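You operate a simulated robot arm through the tools that you are given. There is no shell and no other tool.

You are at the controls of a simulated two-armed robot. One attempt, no reset.

## Task
Shut the bottom parts drawer. Put the green module on top of the yellow drum filter. Put one of the nuts from the top of the board bench on top of the yellow fitting. Stack the parts tub that says "Caps" from the top of the board bench on top of the parts tub labelled "Clips". Stack the brown parcel labelled "Stock" from the top of the board bench on top of the brown parcel that says "Return". Put the small cream box from the top of the board bench on the top of the orange bench mat. Take the lid off the cup with the green band and lay it down on the top of the repair bench. Fetch the white parcel and set it on top of the black head. Do these in any order. Set down upright: green module, small cream box, white parcel.

The check looks at the end state, three seconds after you hand in, the way a careful person would. Anything else that was tipped, shoved, dropped, spilled or broken makes it a failure. A push-on lid holds only when it is set on centred and level and pressed home; a screw cap is set on level and turned clockwise until tight.

## Robot
Two 7-joint arms with two-finger grippers on one trunk, on a base that moves. Base frame: it is fixed to the floor where the robot stands at the start and does not move with it; the origin is under the middle of the robot, x ahead of it, y to its left, z up. Lengths are in m, angles in rad, forces in N, time in s.
The left shoulder is at the start at [0.082, 0.216, 1.269], the right one opposite. With the tool pointing down near the work surface each hand reaches from about 0.34 to 0.86 m from the robot's upright axis, wherever it stands, measured 20 degrees to its own side. Places, roughly: black head (9x9x8 cm) [-3.8, -1.8, 0.9]; bottom parts drawer [-1.2, -2.1, 1]; brown parcel [-1.75, -2.5, 1]; cup with the green band (8x8x9 cm) [-4, -1.3, 0.9]; green module [-1.5, -2, 1]; nut (4x3x2 cm) [-1.8, -2.4, 0.9]; parts tub [-2.25, -2.75, 1]; small cream box (7x10x11 cm) [-1.6, -2.4, 0.9]; top of the orange bench mat [-4.5, -0.1, 0.9]; white parcel (6x6x10 cm) [-3.7, -1.9, 0.9]; yellow drum filter (6x6x6 cm) [-0.6, -1.5, 0.8]; yellow fitting (4x5x5 cm) [-1.5, -2.3, 0.9]. Payload 3.43 kg a hand.
The tool frame of a hand sits at the grasp point between the pads (the TCP): z along the fingers, y along the line on which they close. The tips reach 0.02 m beyond it. The gripper opens to 0.124 m; its body begins 0.093 m behind the TCP.
Orientation is that of the tool frame in the base frame, as [roll, pitch, yaw] about the fixed x, y, z axes, in that order (R = Rz(yaw) Ry(pitch) Rx(roll)). With the fingers straight down and closing along the base's y, the tool's x points along the base's -x, its y along +y and its z along -z.

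## Interface
- The arms move only by the tool send_rows. It takes "left_moves", "right_moves" or both (then of equal length, played together; a hand with none holds still); each is a list of rows, each a list of 7 numbers: the opening in per cent of the stroke, from 0 (shut) to 100 (fully open), then the shift along the tool's x, y, z in m, then the turn, a rotation vector about the tool's x, y, z in rad. In form: [[grip, x, y, z, ax, ay, az], ...]. A call has 1 to 20 rows; each row shifts and turns the commanded pose from where the row before left it, along the tool's axes as they then stand. Each row takes 0.2 s and may step no farther than 0.05 m and 0.15 rad from the row before; otherwise, or with a gripper value out of range, the whole call is refused. Where a pose cannot be reached the arm comes as near as it can. A force on the tool above 40 N (or 10 N above the force at the start of the call, whichever is more), or a blocked arm, ends the call early, and 0.2 s more pass. The fingers move at their own pace (about 0.072 m/s each) and stop on an object; they squeeze with about 42 N. The grip force told is the motor's: it shows also when the fingers shut on nothing. Time passes only in rows, and 0.2 s behind the last, so rows that do not move let the fingers close. It gives the time, the measured TCP pose, the force on the tool (base axes), the opening and the grip force at its end, in the units of the frame above (readings bear some noise), with the torque about the TCP (base axes, N m) and any sound that the robot's microphone picked up.
- Cameras (640 x 400 px; columns grow to the right, rows downward): "scene" is now at [0.2106, -0.0036, 1.4311]; the picture's right is [-0.06, -1.00, 0.00], its down [-0.63, 0.04, -0.78] and it looks along [0.77, -0.04, -0.63] (base axes); focal length 261 px, centre (320, 200). "left" rides on the left gripper at [0.082, -0.014, -0.14] in its tool frame; the picture's right is [0.17, 0.99, 0.00], its down [-0.83, 0.14, -0.54] and it looks along [-0.53, 0.09, 0.84] (tool axes); focal length 243 px, centre (320, 200). "right" rides on the right gripper at [0.082, 0.014, -0.14] in its tool frame; the picture's right is [-0.17, 0.99, 0.00], its down [-0.83, -0.14, -0.54] and it looks along [-0.53, -0.09, 0.84] (tool axes); focal length 243 px, centre (320, 200).
- snapshot(camera): a new picture of that camera. It takes no simulated time.
- move_column(by): moves the trunk up (or, below 0, down) by that many m; the arms and the scene camera ride with it, the base frame stays. It gives what a move gives, with no picture.
- base_move(legs): drives the robot by 1 to 6 legs, each [ahead, left, turn to the left] in m, m and rad, along the robot's own axes; the way and the turn of a leg run together, so that a leg with both is an arc; at most 1.5 m and 3.142 rad a leg. The arms and the cameras ride along, it lands a little off, and it stops where it bumps. It gives what a move gives.
- turn_head(pan, tilt): turns the head with the scene camera to pan (to the left, within 1.396 rad either way) and tilt (down, from -0.506 to 1.204), counted from straight ahead of the robot (the tilt from the chest, where the trunk bows). It gives what a move gives.
- probe_pixels(camera, pixels): for up to 12 pixels [column, row] of the newest picture of that camera ("zoom" is the newest enlarged one), the place [x, y, z] in the base frame of the surface seen there, good to about 0.002 m. It takes no simulated time.
- zoom(camera, box): a new picture of the part [left, top, right, bottom] of that camera's present view, enlarged. It takes no simulated time.
- sign_off(): hands the job in; it is judged then, once.

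Open the grippers and draw the arms clear of the work before you hand the job in, unless the task says otherwise.

The tools are called after "Request:" as name(argument=value, ...) on one line, values as JSON. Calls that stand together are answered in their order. send_rows: Moves the arms, as the interface text tells. Its arguments: {"type":"object","properties":{"left_moves":{"type":"array","items":{"type":"array","items":{"type":"number"}}},"right_moves":{"type":"array","items":{"type":"array","items":{"type":"number"}}}},"required":[]} The other tools are called the same way: move_column (by) moves the trunk up or down; base_move (legs) drives the base; turn_head (pan, tilt) turns the head that bears the scene camera; snapshot (camera) takes a picture; probe_pixels (camera, pixels) gives the place of the surface under pixels of a picture; zoom (camera, box) takes an enlarged picture of a part of a camera's view; sign_off () hands the job in.

At the start:

```text
clock: 0.0
left_tool_pos: [0.5502, 0.2144, 1.125]
left_tcp_rot: [-3.142, 0.0, -3.141]
left_contact_force: [0.6, 0.2, 0.5]
left_ft_torque: [-0.01, 0.0, 0.01]
left_gripper_width: 0.1239
left_gripper_force: 0.1
right_tool_pos: [0.5207, -0.2813, 1.1247]
right_tcp_rot: [3.14, 0.0, 3.14]
right_contact_force: [0.2, -0.6, 0.8]
right_ft_torque: [0.03, 0.0, -0.03]
right_gripper_width: 0.1241
right_gripper_force: 0.1
trunk travel left (down, up): [-0.425, 0.166]
robot x, y, heading: [0.0009, -0.0011, -0.001]
head pan, tilt (commanded): [-0.056, 0.684]
```

scene: 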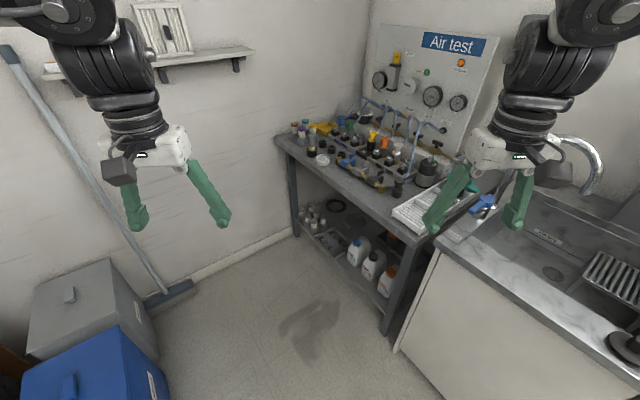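
right: 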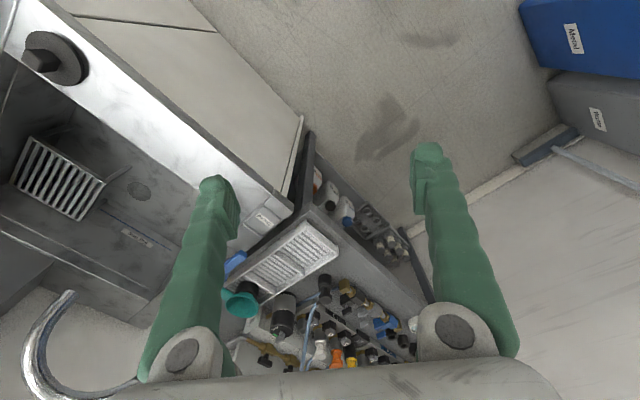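
left: 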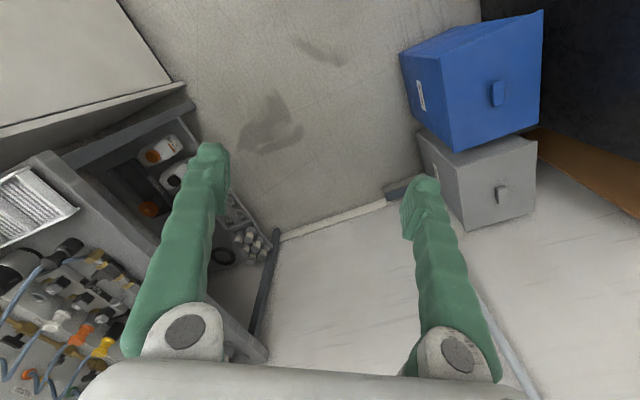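

The scene picture shows the air-test bench and sink ahead; the work places are all behind and to the right. I first pan the head right to see the surroundings.

Request:
turn_head(pan=-1.39, tilt=0.4)

Request:
snapshot(camera="scene")

```text
clock: 1.5
left_tool_pos: [0.5527, 0.2141, 1.1245]
left_tcp_rot: [3.141, 0.0, 3.141]
left_contact_force: [-0.7, 0.0, -0.4]
left_ft_torque: [0.01, 0.04, -0.01]
left_gripper_width: 0.1241
left_gripper_force: 0.1
right_tool_pos: [0.5206, -0.2817, 1.1248]
right_tcp_rot: [3.141, 0.0, -3.141]
right_contact_force: [0.8, 0.0, -0.1]
right_ft_torque: [0.04, -0.01, -0.01]
right_gripper_width: 0.1239
right_gripper_force: 0.1
trunk travel left (down, up): [-0.425, 0.166]
robot x, y, heading: [0.0003, 0.0034, -0.001]
head pan, tilt (commanded): [-1.389, 0.4]
```

```text
taken
```

scene: 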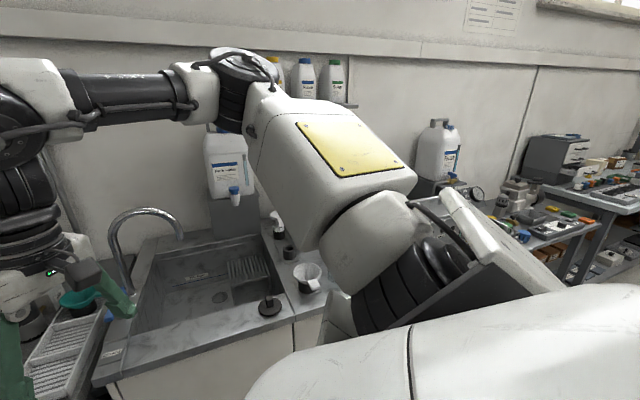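

The right arm hides much of the view; before turning I check how near the sink, faucet and bins are. I probe the faucet (145,212), the sink edge (100,360), the tray (60,360), the cup (308,277), and the far benches.

Request:
probe_pixels(camera="scene", pixels=[[145, 212], [180, 238], [120, 345], [270, 305], [308, 277], [448, 150], [525, 235], [560, 145], [600, 190], [232, 170], [450, 60], [620, 60]])

Request:
turn_head(pan=1.39, tilt=0.5)

Request:
snapshot(camera="scene")

```text
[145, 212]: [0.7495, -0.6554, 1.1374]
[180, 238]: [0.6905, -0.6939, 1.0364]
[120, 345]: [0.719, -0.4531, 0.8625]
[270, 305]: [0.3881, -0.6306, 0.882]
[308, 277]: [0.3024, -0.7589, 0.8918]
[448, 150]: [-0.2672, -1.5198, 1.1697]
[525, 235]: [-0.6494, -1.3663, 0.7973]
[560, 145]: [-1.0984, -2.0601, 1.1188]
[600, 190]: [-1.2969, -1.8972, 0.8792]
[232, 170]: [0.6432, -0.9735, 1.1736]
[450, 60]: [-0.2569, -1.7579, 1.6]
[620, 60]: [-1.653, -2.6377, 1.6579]
```

```text
clock: 3.9
left_tool_pos: [0.5518, 0.2139, 1.1251]
left_tcp_rot: [-3.139, 0.0, 3.141]
left_contact_force: [-0.1, 0.2, -0.1]
left_ft_torque: [-0.01, 0.02, 0.05]
left_gripper_width: 0.1242
left_gripper_force: 0.1
right_tool_pos: [0.5199, -0.2807, 1.1251]
right_tcp_rot: [-3.141, -0.001, -3.14]
right_contact_force: [0.1, 0.1, 0.0]
right_ft_torque: [-0.02, 0.02, -0.02]
right_gripper_width: 0.1239
right_gripper_force: 0.1
trunk travel left (down, up): [-0.425, 0.166]
robot x, y, heading: [0.0029, 0.0012, 0.005]
head pan, tilt (commanded): [1.389, 0.499]
```

```text
taken
```

scene: 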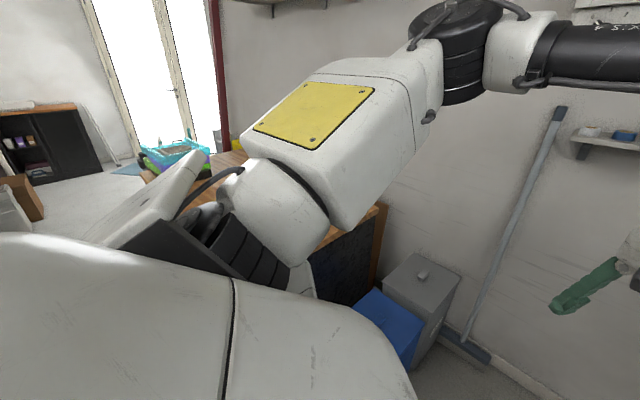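

The sink's near edges all lie beyond 0.7 m from the robot's axis, so I can turn right on the spot. I turn about 2.2 rad right with the head forward to view the benches.

Request:
base_move(legs=[[0, 0, -2.2]])

Request:
turn_head(pan=0.0, tilt=0.35)

Request:
snapshot(camera="scene")

```text
clock: 11.6
left_tool_pos: [-0.1542, -0.5706, 1.1243]
left_tcp_rot: [-3.141, 0.0, 0.936]
left_contact_force: [0.8, -0.7, 0.0]
left_ft_torque: [0.01, -0.01, 0.0]
left_gripper_width: 0.1238
left_gripper_force: 0.1
right_tool_pos: [-0.5362, -0.2519, 1.1242]
right_tcp_rot: [3.141, 0.0, 0.935]
right_contact_force: [0.3, -0.3, 0.6]
right_ft_torque: [0.03, 0.03, 0.04]
right_gripper_width: 0.1238
right_gripper_force: 0.2
trunk travel left (down, up): [-0.425, 0.166]
robot x, y, heading: [0.0032, -0.004, -2.205]
head pan, tilt (commanded): [1.389, 0.499]
```

```text
clock: 13.1
left_tool_pos: [-0.1548, -0.5703, 1.1245]
left_tcp_rot: [-3.141, 0.001, 0.935]
left_contact_force: [0.0, -0.1, -0.5]
left_ft_torque: [0.01, -0.02, 0.02]
left_gripper_width: 0.1239
left_gripper_force: 0.0
right_tool_pos: [-0.536, -0.2512, 1.1247]
right_tcp_rot: [3.14, 0.0, 0.935]
right_contact_force: [-0.3, 0.9, 0.2]
right_ft_torque: [0.01, 0.0, 0.01]
right_gripper_width: 0.1239
right_gripper_force: 0.1
trunk travel left (down, up): [-0.425, 0.166]
robot x, y, heading: [0.0009, 0.001, -2.206]
head pan, tilt (commanded): [0.0, 0.351]
```

```text
taken
```

scene: 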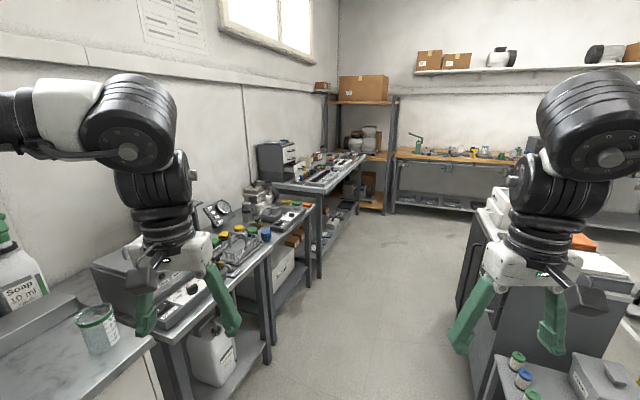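

Good overview: a near test bench, then the board bench (around 320,175), a rack, the wooden repair bench (455,155), and cabinets on the right. I zoom on these and probe places for a floor plan.

Request:
probe_pixels(camera="scene", pixels=[[180, 330], [313, 207], [275, 185], [325, 200], [365, 157], [285, 150], [400, 150], [520, 160], [475, 250], [400, 250], [420, 340], [510, 395]])

Request:
zoom(camera="scene", box=[200, 120, 400, 260])

Request:
zoom(camera="scene", box=[380, 110, 560, 220])

```text
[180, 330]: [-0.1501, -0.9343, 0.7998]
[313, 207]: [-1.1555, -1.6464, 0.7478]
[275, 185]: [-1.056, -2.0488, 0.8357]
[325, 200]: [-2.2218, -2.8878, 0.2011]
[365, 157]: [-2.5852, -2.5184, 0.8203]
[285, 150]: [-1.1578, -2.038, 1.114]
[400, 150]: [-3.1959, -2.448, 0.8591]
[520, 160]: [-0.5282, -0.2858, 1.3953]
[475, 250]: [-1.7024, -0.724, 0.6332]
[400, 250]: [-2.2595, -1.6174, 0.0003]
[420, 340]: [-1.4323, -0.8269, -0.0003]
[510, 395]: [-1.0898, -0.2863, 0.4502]
```

```text
2.86 times, centred on (300, 190) of scene
```

zoom: 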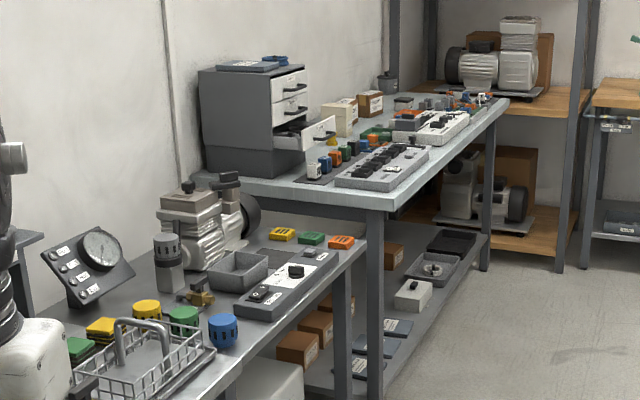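

```text
3.56 times, centred on (470, 165) of scene
```

zoom: 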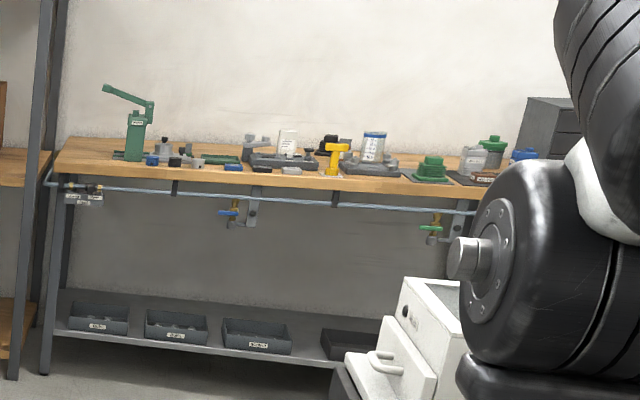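

The front edges of the benches run along heading about -2.53, so I turn another -0.32 rad to line up with the aisle and look at both sides.

Request:
base_move(legs=[[0, 0, -0.322]])

Request:
turn_head(pan=-0.3, tilt=0.35)

Request:
snapshot(camera="scene")

```text
clock: 14.9
left_tool_pos: [-0.328, -0.4926, 1.1244]
left_tcp_rot: [3.141, 0.0, 0.613]
left_contact_force: [-0.1, 0.4, 0.2]
left_ft_torque: [0.0, 0.01, -0.02]
left_gripper_width: 0.1241
left_gripper_force: 0.0
right_tool_pos: [-0.588, -0.0681, 1.1243]
right_tcp_rot: [-3.14, 0.0, 0.613]
right_contact_force: [0.1, -0.7, -0.1]
right_ft_torque: [-0.02, 0.01, -0.02]
right_gripper_width: 0.1241
right_gripper_force: 0.1
trunk travel left (down, up): [-0.425, 0.166]
robot x, y, heading: [-0.0008, 0.0016, -2.528]
head pan, tilt (commanded): [0.0, 0.351]
```

```text
clock: 15.7
left_tool_pos: [-0.327, -0.4927, 1.1247]
left_tcp_rot: [-3.142, -0.002, 0.611]
left_contact_force: [0.6, 0.7, -0.6]
left_ft_torque: [0.03, -0.02, -0.03]
left_gripper_width: 0.1242
left_gripper_force: 0.0
right_tool_pos: [-0.5885, -0.068, 1.1242]
right_tcp_rot: [-3.141, 0.0, 0.613]
right_contact_force: [0.9, -0.4, 0.1]
right_ft_torque: [-0.02, 0.0, -0.02]
right_gripper_width: 0.1243
right_gripper_force: 0.1
trunk travel left (down, up): [-0.425, 0.166]
robot x, y, heading: [-0.0012, -0.0038, -2.531]
head pan, tilt (commanded): [-0.3, 0.351]
```

```text
taken
```

scene: 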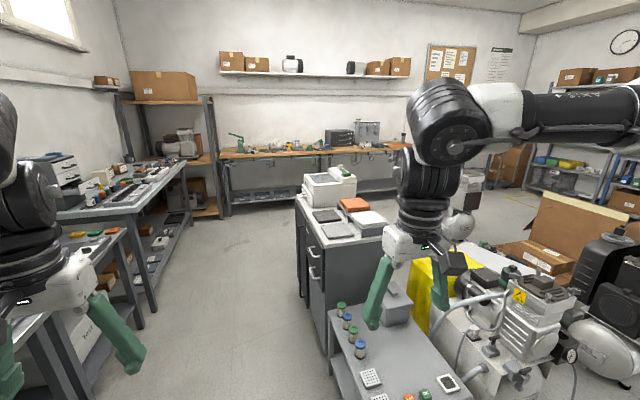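

I see an island of cabinets at right (340,220), and the repair bench along the far wall (220–400,150). I probe these for a floor plan.

Request:
probe_pixels(camera="scene", pixels=[[297, 200], [327, 247], [325, 350], [320, 190], [340, 175], [382, 240], [222, 157], [320, 153], [400, 148], [345, 310], [400, 330], [225, 250]])

Request:
zoom(camera="scene", box=[200, 110, 420, 220])

```text
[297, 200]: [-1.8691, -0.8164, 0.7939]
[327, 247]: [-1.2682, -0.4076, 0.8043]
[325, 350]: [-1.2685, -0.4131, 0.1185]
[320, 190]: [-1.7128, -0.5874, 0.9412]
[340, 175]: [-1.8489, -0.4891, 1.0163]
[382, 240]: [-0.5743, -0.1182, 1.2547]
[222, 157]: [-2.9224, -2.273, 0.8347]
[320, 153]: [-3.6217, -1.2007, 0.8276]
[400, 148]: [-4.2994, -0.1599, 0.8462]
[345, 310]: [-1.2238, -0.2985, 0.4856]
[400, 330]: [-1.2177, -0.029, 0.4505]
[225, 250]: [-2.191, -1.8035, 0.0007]
```

```text
2.91 times, centred on (310, 165) of scene
```

zoom: 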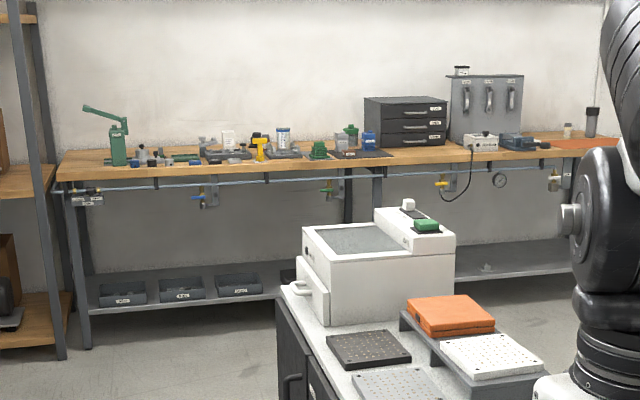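

The aisle ahead is clear (floor at 225,250; island face v≈-0.4 m to the right, benches 0.6 m to the left). I drive ahead 2.5 m along it, then turn left to face the board bench.

Request:
base_move(legs=[[1.3, 0.05, 0], [1.2, 0.0, 0], [0, 0, 1.57]])

Request:
turn_head(pan=0.0, tilt=0.6)

Request:
snapshot(camera="scene")

```text
clock: 36.0
left_tool_pos: [-1.5557, -1.7826, 1.1246]
left_tcp_rot: [-3.141, 0.0, 2.138]
left_contact_force: [0.1, -0.2, 0.2]
left_ft_torque: [0.01, -0.02, -0.02]
left_gripper_width: 0.1239
left_gripper_force: 0.1
right_tool_pos: [-1.9928, -2.0219, 1.1249]
right_tcp_rot: [3.141, 0.0, 2.138]
right_contact_force: [-0.3, 0.4, 0.2]
right_ft_torque: [-0.02, 0.0, -0.02]
right_gripper_width: 0.1238
right_gripper_force: 0.1
trunk travel left (down, up): [-0.425, 0.166]
robot x, y, heading: [-2.0327, -1.4345, -0.997]
head pan, tilt (commanded): [-0.3, 0.351]
```

```text
clock: 36.8
left_tool_pos: [-1.5581, -1.7823, 1.1251]
left_tcp_rot: [-3.141, 0.0, 2.136]
left_contact_force: [-0.1, -0.4, -0.2]
left_ft_torque: [0.01, -0.02, 0.06]
left_gripper_width: 0.1243
left_gripper_force: 0.0
right_tool_pos: [-1.9924, -2.0225, 1.1245]
right_tcp_rot: [3.142, 0.001, 2.138]
right_contact_force: [-0.6, -1.5, -0.6]
right_ft_torque: [0.01, -0.02, 0.0]
right_gripper_width: 0.1241
right_gripper_force: 0.0
trunk travel left (down, up): [-0.425, 0.166]
robot x, y, heading: [-2.0398, -1.434, -1.003]
head pan, tilt (commanded): [0.0, 0.6]
```

```text
taken
```

scene: 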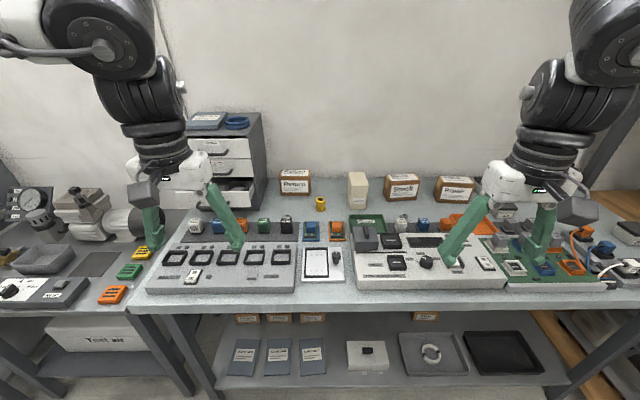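

Now I see the board bench straight on: drawers at (225,160), "Return" parcel (295,183), yellow fitting (320,203), cream box (358,188), "Stock" (402,187), "Repair" parcel (455,188). I zoom in for details.

Request:
zoom(camera="scene", box=[180, 140, 360, 260])

Request:
zoom(camera="scene", box=[340, 160, 500, 290])

Request:
zoom(camera="scene", box=[480, 190, 640, 310])

Request:
zoom(camera="scene", box=[0, 180, 180, 320])

```text
3.33 times, centred on (270, 200) of scene
```

zoom: 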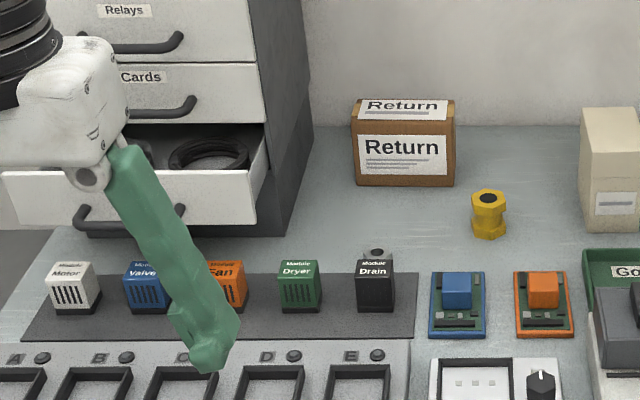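

```text
3.08 times, centred on (420, 225) of scene
```

zoom: 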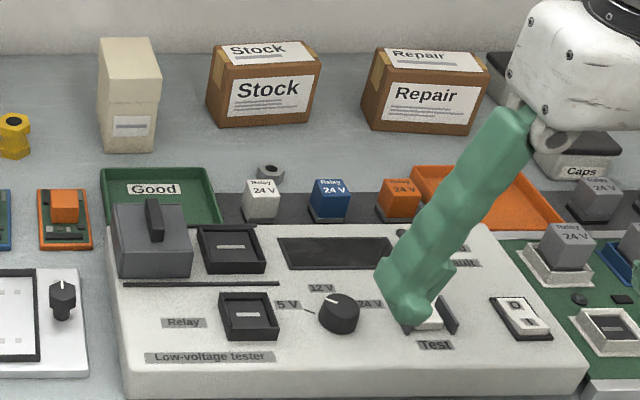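

```text
3.33 times, centred on (560, 250) of scene
```

zoom: 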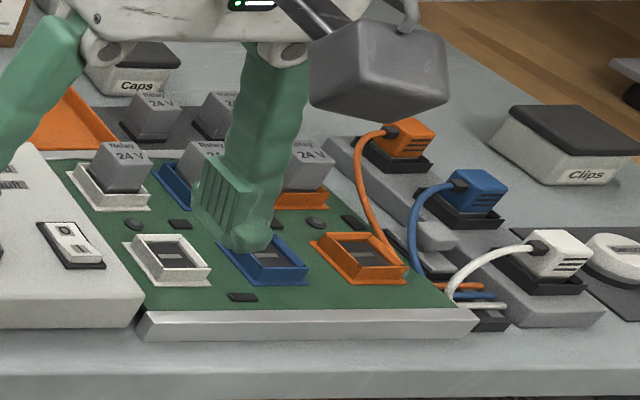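

```text
2.86 times, centred on (90, 250) of scene
```

zoom: 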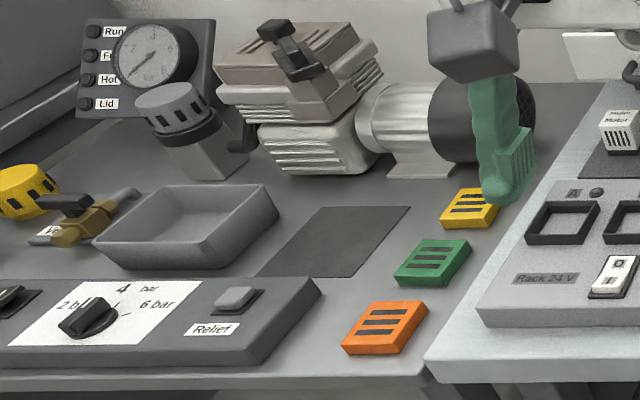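

The key objects are clear: green "Dryer" module, nuts near (286,216)/(407,216), "Caps" tub (525,212), "Clips" tub (617,230). I re-take the scene and probe their positions.

Request:
probe_pixels(camera="scene", pixels=[[264, 219], [286, 215], [320, 195], [320, 204], [295, 171], [295, 186], [358, 175], [402, 177], [407, 212], [402, 190], [455, 190], [358, 195]])

Request:
snapshot(camera="right")

Request:
snapshot(camera="left")

```text
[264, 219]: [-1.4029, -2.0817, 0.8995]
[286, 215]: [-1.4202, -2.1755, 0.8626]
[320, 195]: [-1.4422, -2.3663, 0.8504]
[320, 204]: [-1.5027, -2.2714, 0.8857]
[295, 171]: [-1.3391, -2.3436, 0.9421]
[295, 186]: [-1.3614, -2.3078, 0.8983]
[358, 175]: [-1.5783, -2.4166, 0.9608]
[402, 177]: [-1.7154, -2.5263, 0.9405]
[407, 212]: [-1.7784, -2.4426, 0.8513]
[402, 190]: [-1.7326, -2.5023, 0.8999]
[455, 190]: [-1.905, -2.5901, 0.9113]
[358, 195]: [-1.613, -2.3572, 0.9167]
```

```text
taken
```

right: 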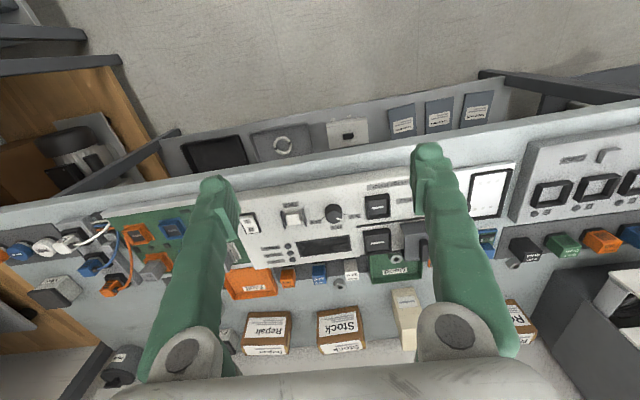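

```text
taken
```

left: 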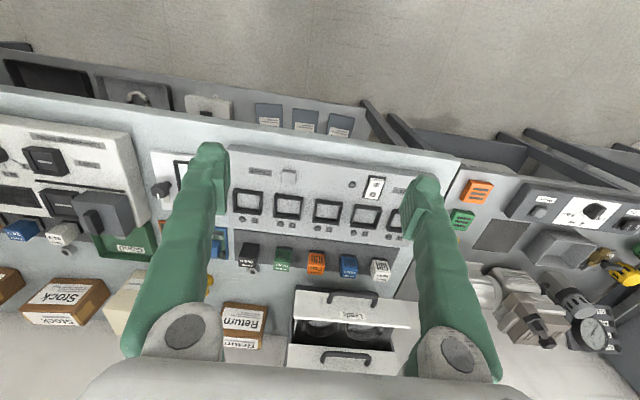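

Both wrist views confirm the layout. I probe the bench edge, drawer front/handle and the tubs for geometry.

Request:
probe_pixels(camera="scene", pixels=[[140, 312], [320, 309], [590, 290], [188, 200], [240, 200], [250, 190], [253, 178], [240, 178], [525, 212], [617, 230], [610, 219], [235, 192]])

Request:
probe_pixels(camera="left", pixels=[[245, 347], [240, 320], [350, 353], [378, 301], [300, 297], [355, 315], [285, 253], [252, 268], [315, 257], [350, 262], [245, 305], [350, 335]])

```text
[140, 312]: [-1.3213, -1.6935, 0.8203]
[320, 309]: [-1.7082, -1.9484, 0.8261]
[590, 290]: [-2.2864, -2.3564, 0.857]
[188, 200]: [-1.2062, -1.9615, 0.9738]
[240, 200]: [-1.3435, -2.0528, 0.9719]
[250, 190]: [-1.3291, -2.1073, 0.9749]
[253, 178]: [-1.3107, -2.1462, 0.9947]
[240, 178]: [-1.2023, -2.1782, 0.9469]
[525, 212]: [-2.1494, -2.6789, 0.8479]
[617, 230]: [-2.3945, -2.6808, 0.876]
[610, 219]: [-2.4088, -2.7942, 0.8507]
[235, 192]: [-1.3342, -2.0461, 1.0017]
```

```text
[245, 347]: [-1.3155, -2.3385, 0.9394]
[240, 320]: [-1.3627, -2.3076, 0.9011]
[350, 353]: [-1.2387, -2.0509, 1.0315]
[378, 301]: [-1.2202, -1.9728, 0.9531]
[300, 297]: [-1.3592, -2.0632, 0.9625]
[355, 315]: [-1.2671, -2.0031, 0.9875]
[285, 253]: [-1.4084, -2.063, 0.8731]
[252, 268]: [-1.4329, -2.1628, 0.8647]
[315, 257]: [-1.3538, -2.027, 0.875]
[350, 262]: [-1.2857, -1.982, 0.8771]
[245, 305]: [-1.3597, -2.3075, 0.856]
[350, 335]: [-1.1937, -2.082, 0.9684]
```

The bench front edge runs along heading -2.56 and lies 0.61 m ahead of the robot; targets are 0.9–1.2 m ahead, so I need to close in. First I draw the left hand back 0.15 m so it won't meet the drawer cabinet while driving.

Request:
send_rows(left_moves=[[100, 0.05, 0, 0, 0, 0, 0], [100, 0.05, 0, 0, 0, 0, 0], [100, 0.05, 0, 0, 0, 0, 0], [100, 0, 0, 0, 0, 0, 0]])

Request:
base_move(legs=[[0.2, 0.0, 0.01]])

```text
clock: 37.8
left_tool_pos: [-1.5914, -1.7174, 1.1311]
left_tcp_rot: [3.142, -0.001, 2.138]
left_contact_force: [-0.4, 1.0, -0.4]
left_ft_torque: [-0.04, 0.02, 0.02]
left_gripper_width: 0.1239
left_gripper_force: 0.1
left hand out of reach, approached as far as the arm can: row 2, 3
right_tool_pos: [-1.9916, -2.0219, 1.1253]
right_tcp_rot: [3.14, 0.0, 2.137]
right_contact_force: [1.1, -0.2, -0.6]
right_ft_torque: [0.02, 0.01, -0.03]
right_gripper_width: 0.1239
right_gripper_force: 0.1
trunk travel left (down, up): [-0.425, 0.166]
robot x, y, heading: [-2.0328, -1.4323, -1.009]
head pan, tilt (commanded): [0.0, 0.6]
```

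```text
clock: 39.7
left_tool_pos: [-1.4813, -1.8818, 1.13]
left_tcp_rot: [-3.141, 0.0, 2.144]
left_contact_force: [0.2, 0.8, -0.4]
left_ft_torque: [-0.01, -0.04, 0.02]
left_gripper_width: 0.1241
left_gripper_force: 0.1
right_tool_pos: [-1.8814, -2.1909, 1.124]
right_tcp_rot: [-3.14, 0.003, 2.143]
right_contact_force: [-0.4, -1.5, 0.0]
right_ft_torque: [0.0, 0.0, 0.0]
right_gripper_width: 0.1239
right_gripper_force: 0.2
trunk travel left (down, up): [-0.425, 0.166]
robot x, y, heading: [-1.9247, -1.6022, -0.998]
head pan, tilt (commanded): [0.0, 0.6]
```

It moved 0.2 m without bumping. I go 0.1 m more ahead and look again.

Request:
base_move(legs=[[0.1, 0.0, 0.005]])

Request:
turn_head(pan=0.3, tilt=0.75)

Request:
snapshot(camera="scene")

Request:
snapshot(camera="left")

```text
clock: 40.9
left_tool_pos: [-1.4267, -1.9643, 1.1318]
left_tcp_rot: [-3.141, 0.002, 2.146]
left_contact_force: [-0.6, 0.5, 0.8]
left_ft_torque: [0.0, 0.0, 0.04]
left_gripper_width: 0.1237
left_gripper_force: 0.0
right_tool_pos: [-1.8235, -2.2729, 1.1245]
right_tcp_rot: [-3.141, 0.003, 2.148]
right_contact_force: [-1.5, 0.2, -0.6]
right_ft_torque: [0.01, -0.02, -0.02]
right_gripper_width: 0.1239
right_gripper_force: 0.0
trunk travel left (down, up): [-0.425, 0.166]
robot x, y, heading: [-1.8724, -1.6832, -0.991]
head pan, tilt (commanded): [0.0, 0.6]
```

```text
clock: 41.7
left_tool_pos: [-1.4261, -1.9654, 1.1308]
left_tcp_rot: [-3.141, 0.001, 2.145]
left_contact_force: [0.4, -0.4, 0.0]
left_ft_torque: [0.0, 0.02, -0.02]
left_gripper_width: 0.124
left_gripper_force: 0.1
right_tool_pos: [-1.824, -2.275, 1.1233]
right_tcp_rot: [-3.141, 0.001, 2.15]
right_contact_force: [0.4, -0.5, -0.1]
right_ft_torque: [0.01, 0.01, 0.01]
right_gripper_width: 0.1239
right_gripper_force: 0.0
trunk travel left (down, up): [-0.425, 0.166]
robot x, y, heading: [-1.8708, -1.684, -0.994]
head pan, tilt (commanded): [0.3, 0.75]
```

```text
taken
```

scene: 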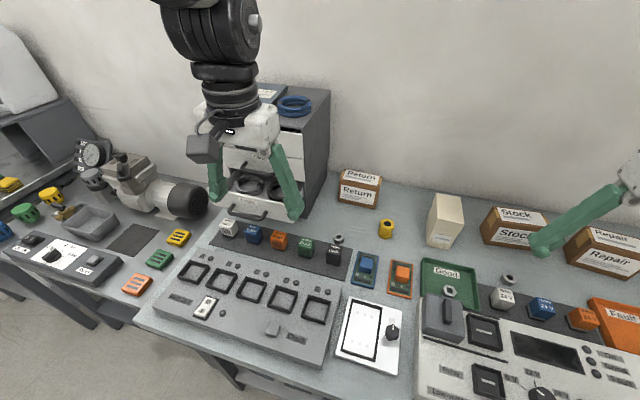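

```text
taken
```

left: 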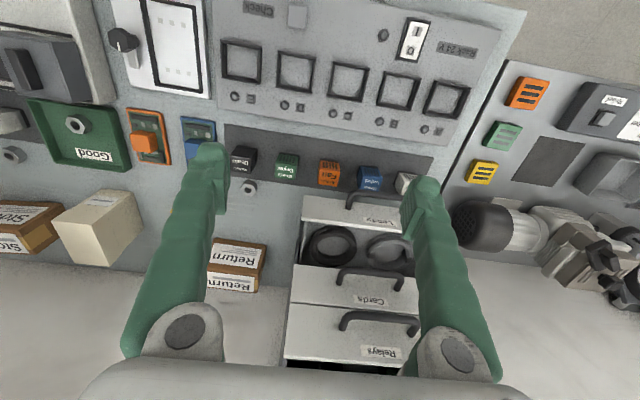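

The robot stands 0.31 m from the bench edge. I zoom on the drawer cabinet and probe the drawer front, handles and cabinet faces.

Request:
zoom(camera="left", box=[200, 130, 460, 390])

Request:
zoom(camera="scene", box=[190, 80, 370, 260])

Request:
probe_pixels(camera="left", pixels=[[310, 205], [400, 222], [360, 225], [310, 218], [350, 196], [375, 195], [400, 197], [345, 283], [380, 275], [340, 310], [380, 320], [340, 345]])

```text
1.54 times, centred on (330, 260) of left
```

zoom: 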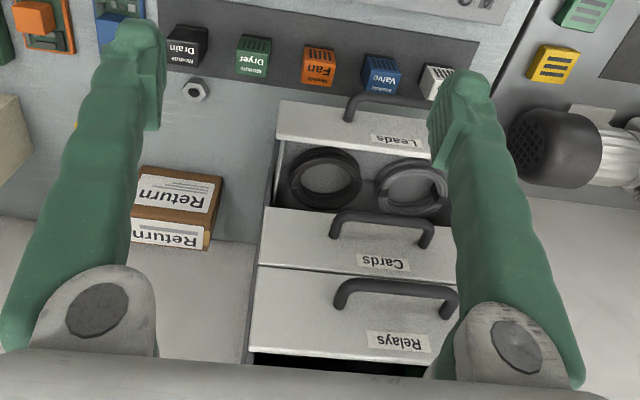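

```text
2.22 times, centred on (280, 170) of scene
```

zoom: 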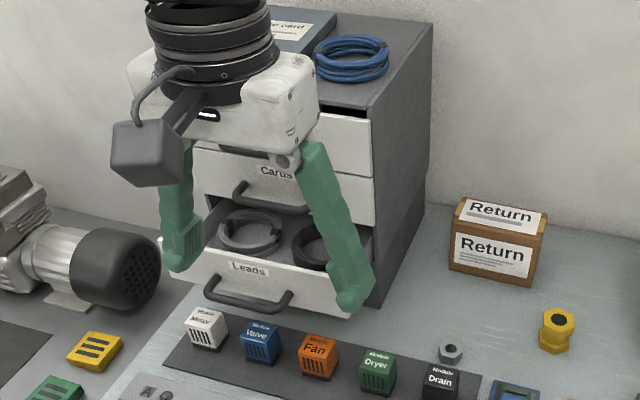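

```text
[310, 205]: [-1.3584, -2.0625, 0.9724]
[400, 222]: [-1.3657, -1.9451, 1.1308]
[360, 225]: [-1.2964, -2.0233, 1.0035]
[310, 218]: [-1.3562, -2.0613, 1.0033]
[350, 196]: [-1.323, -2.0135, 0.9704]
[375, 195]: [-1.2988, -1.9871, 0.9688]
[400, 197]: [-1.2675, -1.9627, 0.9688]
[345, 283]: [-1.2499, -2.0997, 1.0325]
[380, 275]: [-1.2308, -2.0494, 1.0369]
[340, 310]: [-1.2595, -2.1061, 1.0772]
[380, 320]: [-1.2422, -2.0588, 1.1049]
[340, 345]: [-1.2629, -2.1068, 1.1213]
```

The drawer's handle front is at v≈0.947 (room depth) and closed faces are at 1.071, so it is about 9 cm open; modules stand just below it at z≈0.90. I close the left fingers, shift left over the handle line and tilt the fingers forward 0.9 rad so the hand clears the upper handles.

Request:
send_rows(left_moves=[[0, 0, 0.05, 0, 0, 0, 0], [0, 0, 0.048, 0, 0, 0, 0], [0, 0, 0, 0, 0, -0.15, 0], [0, 0, 0, 0, 0, -0.15, 0], [0, 0, 0, 0, 0, -0.15, 0], [0, 0, 0, 0, 0, -0.15, 0], [0, 0, 0, 0, 0, -0.15, 0], [0, 0, 0, 0, 0, -0.15, 0], [0, 0, 0, 0, 0, 0, 0]])

Request:
snapshot(camera="scene")

```text
clock: 43.7
left_tool_pos: [-1.2207, -1.8949, 1.1502]
left_tcp_rot: [-3.141, 0.9, 2.145]
left_contact_force: [-0.1, 0.3, -0.1]
left_ft_torque: [0.01, -0.05, -0.04]
left_gripper_width: 0.0
left_gripper_force: 34.4
left hand out of reach, approached as far as the arm can: row 5, 6, 7, 8
right_tool_pos: [-1.8242, -2.2739, 1.1249]
right_tcp_rot: [3.141, 0.001, 2.148]
right_contact_force: [0.1, 0.0, 0.1]
right_ft_torque: [0.01, -0.04, 0.03]
right_gripper_width: 0.1239
right_gripper_force: 0.0
trunk travel left (down, up): [-0.425, 0.166]
robot x, y, heading: [-1.8713, -1.6827, -0.997]
head pan, tilt (commanded): [0.3, 0.75]
```

```text
taken
```

scene: 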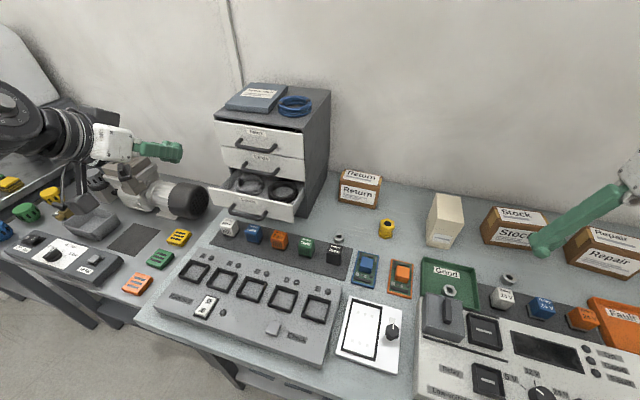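

The tilt is right (pitch 0.9) but the hand got pushed outward since this spot is too close. I back the base up 0.12 m for room, then re-check the pose.

Request:
base_move(legs=[[-0.12, 0.0, 0.005]])

Request:
send_rows(left_moves=[[0, 0, -0.03, 0, 0, 0, 0], [0, 0, 0, 0, 0, 0, 0]])

```text
clock: 45.1
left_tool_pos: [-1.2819, -1.7938, 1.1489]
left_tcp_rot: [-3.142, 0.898, 2.152]
left_contact_force: [0.7, -0.8, -0.1]
left_ft_torque: [0.02, 0.0, -0.01]
left_gripper_width: 0.0
left_gripper_force: 34.2
right_tool_pos: [-1.8835, -2.1781, 1.1232]
right_tcp_rot: [3.141, -0.004, 2.153]
right_contact_force: [-0.6, -0.4, -0.2]
right_ft_torque: [-0.02, 0.01, 0.0]
right_gripper_width: 0.1239
right_gripper_force: 0.1
trunk travel left (down, up): [-0.425, 0.166]
robot x, y, heading: [-1.9332, -1.5824, -0.987]
head pan, tilt (commanded): [0.3, 0.75]
```

```text
clock: 45.7
left_tool_pos: [-1.2959, -1.8125, 1.1532]
left_tcp_rot: [-3.139, 0.897, 2.157]
left_contact_force: [0.9, 0.2, -0.9]
left_ft_torque: [-0.01, 0.02, -0.02]
left_gripper_width: 0.0001
left_gripper_force: 34.6
left hand out of reach, approached as far as the arm can: row 1
right_tool_pos: [-1.8835, -2.1769, 1.1232]
right_tcp_rot: [-3.14, 0.0, 2.154]
right_contact_force: [-0.1, 0.3, 0.2]
right_ft_torque: [0.0, -0.01, 0.01]
right_gripper_width: 0.1242
right_gripper_force: 0.0
trunk travel left (down, up): [-0.425, 0.166]
robot x, y, heading: [-1.9338, -1.587, -0.989]
head pan, tilt (commanded): [0.3, 0.75]
```

The hand is still at its limit sideways; I move it forward and down first, then right toward u=2.172.

Request:
send_rows(left_moves=[[0, 0.024, 0, 0.035, 0, 0, 0], [0, 0.024, 0, 0.035, 0, 0, 0], [0, 0.024, 0, 0.035, 0, 0, 0], [0, 0.018, -0.02, 0.028, 0, 0, 0], [0, 0, -0.04, 0, 0, 0, 0], [0, 0, -0.03, 0, 0, 0, 0], [0, 0, 0, 0, 0, 0, 0]])

```text
clock: 47.3
left_tool_pos: [-1.3425, -1.9008, 0.9992]
left_tcp_rot: [-3.141, 0.898, 2.153]
left_contact_force: [0.7, -0.1, 0.5]
left_ft_torque: [0.03, -0.01, 0.02]
left_gripper_width: 0.0002
left_gripper_force: 35.0
right_tool_pos: [-1.8856, -2.1756, 1.1252]
right_tcp_rot: [-3.14, -0.001, 2.154]
right_contact_force: [0.5, -0.4, 0.1]
right_ft_torque: [-0.04, -0.04, 0.0]
right_gripper_width: 0.1241
right_gripper_force: 0.0
trunk travel left (down, up): [-0.425, 0.166]
robot x, y, heading: [-1.9326, -1.5861, -0.991]
head pan, tilt (commanded): [0.3, 0.75]
```

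The hand is now in front of the handle (u 2.165, v 0.854, z 1.0). I lower 18 mm, then check with a picture before pushing.

Request:
send_rows(left_moves=[[0, 0.014, -0.006, 0.011, 0, 0, 0], [0, -0.0186, 0, 0.0235, 0, 0, 0], [0, 0, 0, 0, 0, 0, 0]])

Request:
snapshot(camera="scene")

Request:
snapshot(camera="left")

```text
clock: 48.1
left_tool_pos: [-1.3322, -1.9296, 0.9811]
left_tcp_rot: [3.14, 0.9, 2.153]
left_contact_force: [0.7, -0.7, 0.3]
left_ft_torque: [-0.01, -0.04, 0.03]
left_gripper_width: 0.0001
left_gripper_force: 34.3
right_tool_pos: [-1.8851, -2.1759, 1.1253]
right_tcp_rot: [3.141, 0.0, 2.153]
right_contact_force: [-0.5, -0.3, 0.3]
right_ft_torque: [-0.02, 0.01, -0.02]
right_gripper_width: 0.1236
right_gripper_force: 0.2
trunk travel left (down, up): [-0.425, 0.166]
robot x, y, heading: [-1.9364, -1.5875, -0.986]
head pan, tilt (commanded): [0.3, 0.75]
```

```text
taken
```

scene: 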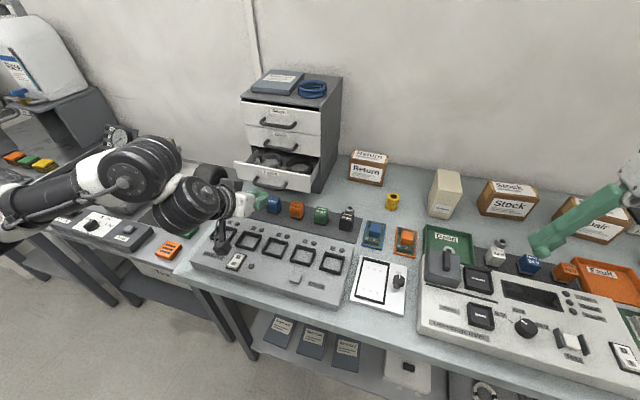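

```text
taken
```

left: 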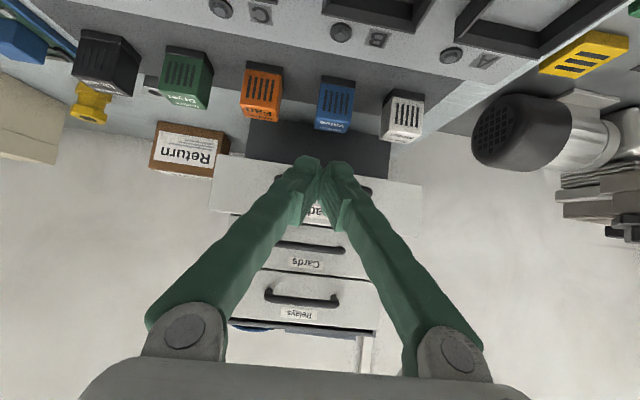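

Fingertips point at the handle (left view, 320,165) with the modules clear below. I push forward 0.12 m in small steps.

Request:
send_rows(left_moves=[[0, -0.0124, 0, 0.0157, 0, 0, 0], [0, -0.0124, 0, 0.0157, 0, 0, 0], [0, -0.0124, 0, 0.0157, 0, 0, 0], [0, -0.0124, 0, 0.0157, 0, 0, 0], [0, -0.0124, 0, 0.0157, 0, 0, 0], [0, -0.0124, 0, 0.0157, 0, 0, 0], [0, 0, 0, 0, 0, 0, 0]])

Request:
snapshot(camera="scene")

Request:
snapshot(camera="left")

```text
clock: 49.7
left_tool_pos: [-1.2671, -2.0312, 0.9803]
left_tcp_rot: [3.141, 0.898, 2.153]
left_contact_force: [0.1, -0.4, -0.4]
left_ft_torque: [0.0, -0.01, -0.06]
left_gripper_width: 0.0
left_gripper_force: 34.5
right_tool_pos: [-1.8843, -2.1768, 1.1238]
right_tcp_rot: [-3.142, 0.0, 2.155]
right_contact_force: [-0.3, 0.4, 0.4]
right_ft_torque: [0.0, -0.01, 0.0]
right_gripper_width: 0.1237
right_gripper_force: 0.1
trunk travel left (down, up): [-0.425, 0.166]
robot x, y, heading: [-1.9341, -1.5875, -0.988]
head pan, tilt (commanded): [0.3, 0.75]
```

```text
taken
```

scene: 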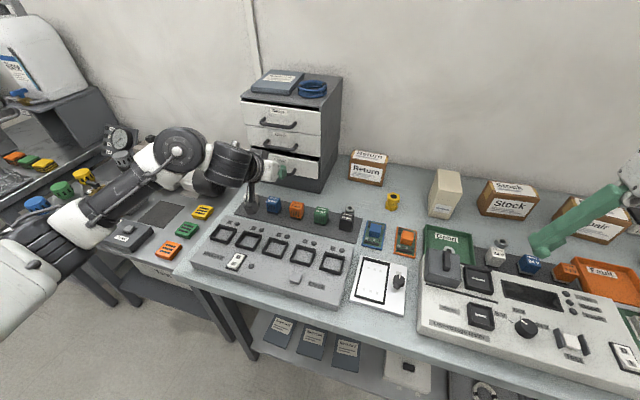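

```text
taken
```

left: 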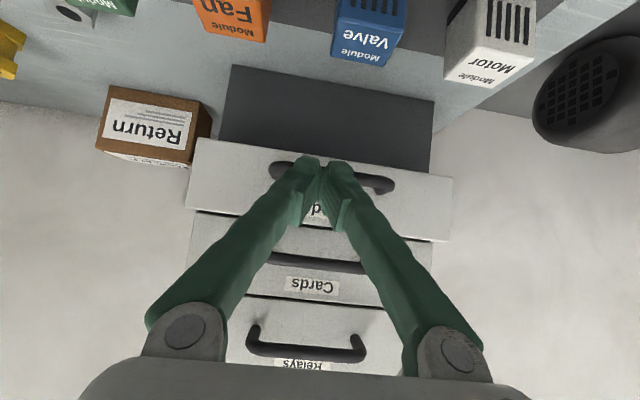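

The drawer slides in smoothly with the hand (tip at v≈1.02). I push the last centimetres slowly until it meets resistance.

Request:
send_rows(left_moves=[[0, -0.0037, 0, 0.0047, 0, 0, 0], [0, -0.0037, 0, 0.0047, 0, 0, 0], [0, -0.0037, 0, 0.0047, 0, 0, 0], [0, -0.0037, 0, 0.0047, 0, 0, 0], [0, 0, 0, 0, 0, 0, 0]])

Request:
zoom(camera="scene", box=[210, 60, 370, 230])

```text
clock: 50.9
left_tool_pos: [-1.2541, -2.0519, 0.9807]
left_tcp_rot: [-3.14, 0.897, 2.156]
left_contact_force: [-0.4, -0.1, 0.2]
left_ft_torque: [0.0, 0.01, -0.03]
left_gripper_width: 0.0003
left_gripper_force: 34.5
right_tool_pos: [-1.8848, -2.1759, 1.1238]
right_tcp_rot: [-3.14, -0.001, 2.152]
right_contact_force: [0.2, 0.3, -0.2]
right_ft_torque: [0.0, 0.02, -0.02]
right_gripper_width: 0.1238
right_gripper_force: 0.1
trunk travel left (down, up): [-0.425, 0.166]
robot x, y, heading: [-1.9306, -1.5896, -0.988]
head pan, tilt (commanded): [0.3, 0.75]
```

```text
2.35 times, centred on (290, 145) of scene
```

zoom: 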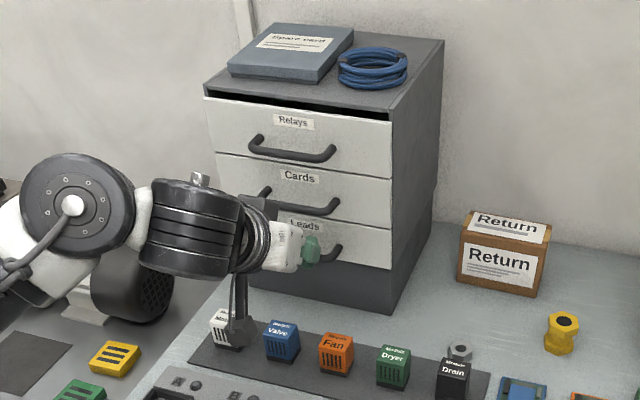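

The bottom drawer now looks flush. I probe the faces of the "Leads" and "Cards" drawers to check it is fully shut.

Request:
probe_pixels(camera="zoom", pixels=[[365, 258], [385, 250], [365, 210], [385, 200], [370, 160], [225, 190], [232, 330]])

```text
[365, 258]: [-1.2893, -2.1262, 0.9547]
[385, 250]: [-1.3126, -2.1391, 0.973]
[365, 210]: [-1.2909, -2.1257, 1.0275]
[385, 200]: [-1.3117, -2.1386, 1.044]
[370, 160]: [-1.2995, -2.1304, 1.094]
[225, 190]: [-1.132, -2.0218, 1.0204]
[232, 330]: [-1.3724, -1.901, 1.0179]
```

Both faces lie at v≈1.071, flush. One small extra nudge confirms it is at its stop, then I draw back.

Request:
send_rows(left_moves=[[0, -0.0025, 0, 0.0031, 0, 0, 0], [0, 0, 0, 0, 0, 0, 0]])

```text
clock: 51.5
left_tool_pos: [-1.2527, -2.0521, 0.9809]
left_tcp_rot: [3.14, 0.898, 2.152]
left_contact_force: [-7.0, 12.3, 3.6]
left_ft_torque: [0.15, 0.08, 0.01]
left_gripper_width: 0.0063
left_gripper_force: 34.9
right_tool_pos: [-1.8853, -2.1751, 1.1241]
right_tcp_rot: [3.141, 0.002, 2.153]
right_contact_force: [-0.5, 0.2, -0.8]
right_ft_torque: [-0.01, -0.02, 0.01]
right_gripper_width: 0.1237
right_gripper_force: 0.1
trunk travel left (down, up): [-0.425, 0.166]
robot x, y, heading: [-1.9367, -1.586, -0.988]
head pan, tilt (commanded): [0.3, 0.75]
```

It is at its stop (14 N). I draw the hand back horizontally and check the drawer stays shut.

Request:
send_rows(left_moves=[[0, 0.0062, 0, -0.0078, 0, 0, 0], [0, 0.0124, 0, -0.0157, 0, 0, 0], [0, 0.0186, 0, -0.0235, 0, 0, 0], [0, 0.0186, 0, -0.0235, 0, 0, 0], [0, 0.0186, 0, -0.0235, 0, 0, 0], [0, 0, 0, 0, 0, 0, 0]])

Request:
zoom(camera="scene", box=[210, 60, 370, 230])

```text
clock: 52.9
left_tool_pos: [-1.3187, -1.9528, 0.983]
left_tcp_rot: [-3.141, 0.897, 2.154]
left_contact_force: [-0.5, -0.9, -0.1]
left_ft_torque: [-0.02, -0.01, -0.01]
left_gripper_width: 0.0
left_gripper_force: 34.6
right_tool_pos: [-1.8839, -2.1773, 1.1244]
right_tcp_rot: [-3.141, 0.0, 2.153]
right_contact_force: [-0.3, 0.0, 0.1]
right_ft_torque: [-0.04, 0.01, -0.02]
right_gripper_width: 0.1243
right_gripper_force: 0.0
trunk travel left (down, up): [-0.425, 0.166]
robot x, y, heading: [-1.934, -1.5867, -0.989]
head pan, tilt (commanded): [0.3, 0.75]
```

```text
2.35 times, centred on (290, 145) of scene
```

zoom: 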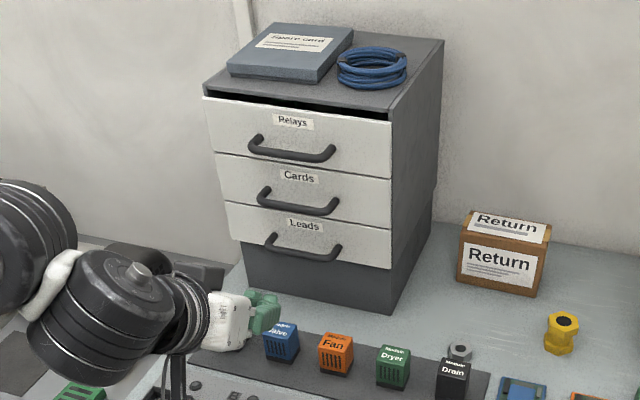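

The drawer stays shut. I raise the left hand 0.15 m and rotate its fingers back to straight down.

Request:
send_rows(left_moves=[[0, -0.039, 0, -0.031, 0, 0, 0], [0, -0.039, 0, -0.031, 0, 0, 0], [50, -0.039, 0, -0.031, 0, 0, 0], [50, 0, 0, 0, 0, 0.15, 0], [50, 0, 0, 0, 0, 0.15, 0], [50, 0, 0, 0, 0, 0.15, 0], [50, 0, 0, 0, 0, 0.15, 0], [50, 0, 0, 0, 0, 0.15, 0], [50, 0, 0, 0, 0, 0.15, 0], [50, 0, 0, 0, 0, 0, 0]])

Request:
turn_head(pan=0.0, tilt=0.75)

Request:
snapshot(camera="scene")

Request:
snapshot(camera="left")

```text
clock: 55.1
left_tool_pos: [-1.3168, -1.9528, 1.1311]
left_tcp_rot: [-3.14, -0.003, 2.151]
left_contact_force: [0.8, 0.7, -0.6]
left_ft_torque: [-0.05, 0.04, 0.0]
left_gripper_width: 0.0621
left_gripper_force: 0.1
right_tool_pos: [-1.8836, -2.1761, 1.1257]
right_tcp_rot: [3.142, -0.001, 2.153]
right_contact_force: [0.6, -0.3, 0.6]
right_ft_torque: [0.02, 0.05, 0.0]
right_gripper_width: 0.1241
right_gripper_force: 0.1
trunk travel left (down, up): [-0.425, 0.166]
robot x, y, heading: [-1.9339, -1.5863, -0.984]
head pan, tilt (commanded): [0.3, 0.75]
```

```text
clock: 55.9
left_tool_pos: [-1.3166, -1.953, 1.1311]
left_tcp_rot: [-3.141, 0.001, 2.152]
left_contact_force: [-0.5, 0.6, 0.6]
left_ft_torque: [0.02, 0.0, 0.02]
left_gripper_width: 0.0622
left_gripper_force: 0.0
right_tool_pos: [-1.8848, -2.1757, 1.1235]
right_tcp_rot: [3.141, 0.0, 2.153]
right_contact_force: [0.4, 0.2, 0.5]
right_ft_torque: [-0.02, 0.02, 0.0]
right_gripper_width: 0.1241
right_gripper_force: 0.1
trunk travel left (down, up): [-0.425, 0.166]
robot x, y, heading: [-1.9373, -1.5834, -0.99]
head pan, tilt (commanded): [0.0, 0.75]
```

```text
taken
```

scene: 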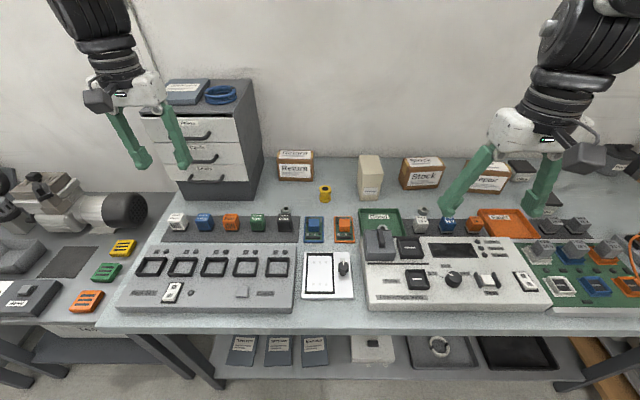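

```text
taken
```

left: 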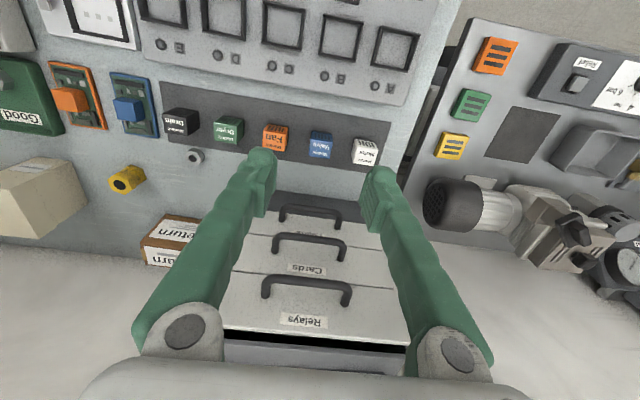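

Now the Stock parcel. I first pull the left hand back and up so it clears the drawers, then drive 0.14 m ahead and 0.06 m right.

Request:
send_rows(left_moves=[[50, 0.05, -0.03, -0.02, 0, 0, 0], [50, 0.05, -0.03, -0.03, 0, 0, 0], [50, 0.04, -0.02, -0.03, 0, 0, 0], [50, 0, 0, 0, 0, 0, 0]])

Request:
base_move(legs=[[0.14, -0.06, 0.0]])

Request:
snapshot(camera="scene")

Request:
snapshot(camera="right")

```text
refused: row 1 steps farther than a row can; nothing moved
```

```text
clock: 57.4
left_tool_pos: [-1.2876, -2.1032, 1.1316]
left_tcp_rot: [-3.14, 0.0, 2.155]
left_contact_force: [-0.4, -0.5, 0.3]
left_ft_torque: [-0.01, 0.03, 0.01]
left_gripper_width: 0.0619
left_gripper_force: 0.1
right_tool_pos: [-1.855, -2.3263, 1.1243]
right_tcp_rot: [3.14, 0.0, 2.155]
right_contact_force: [0.6, -0.8, -0.9]
right_ft_torque: [-0.01, 0.03, -0.02]
right_gripper_width: 0.124
right_gripper_force: 0.1
trunk travel left (down, up): [-0.425, 0.166]
robot x, y, heading: [-1.908, -1.7324, -0.987]
head pan, tilt (commanded): [0.0, 0.75]
```

```text
taken
```

scene: 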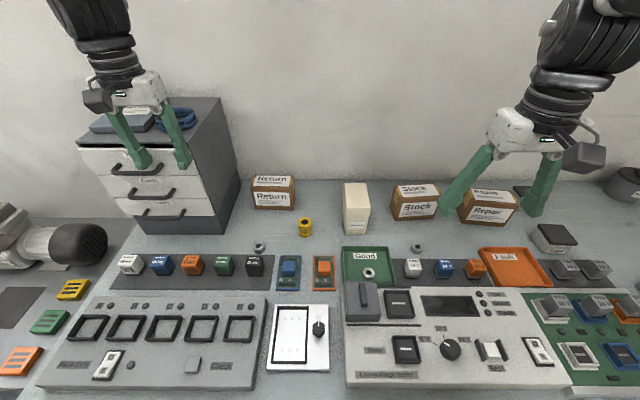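

```text
taken
```

right: 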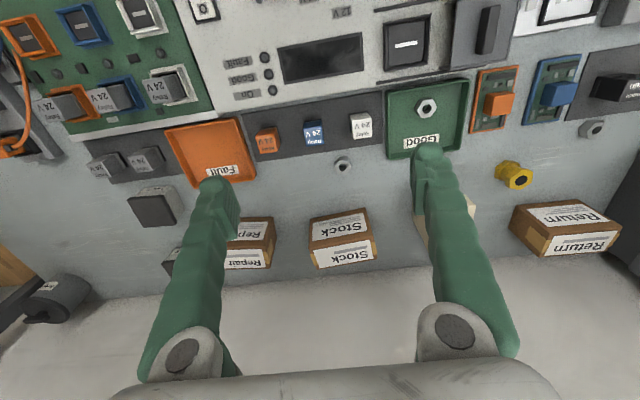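

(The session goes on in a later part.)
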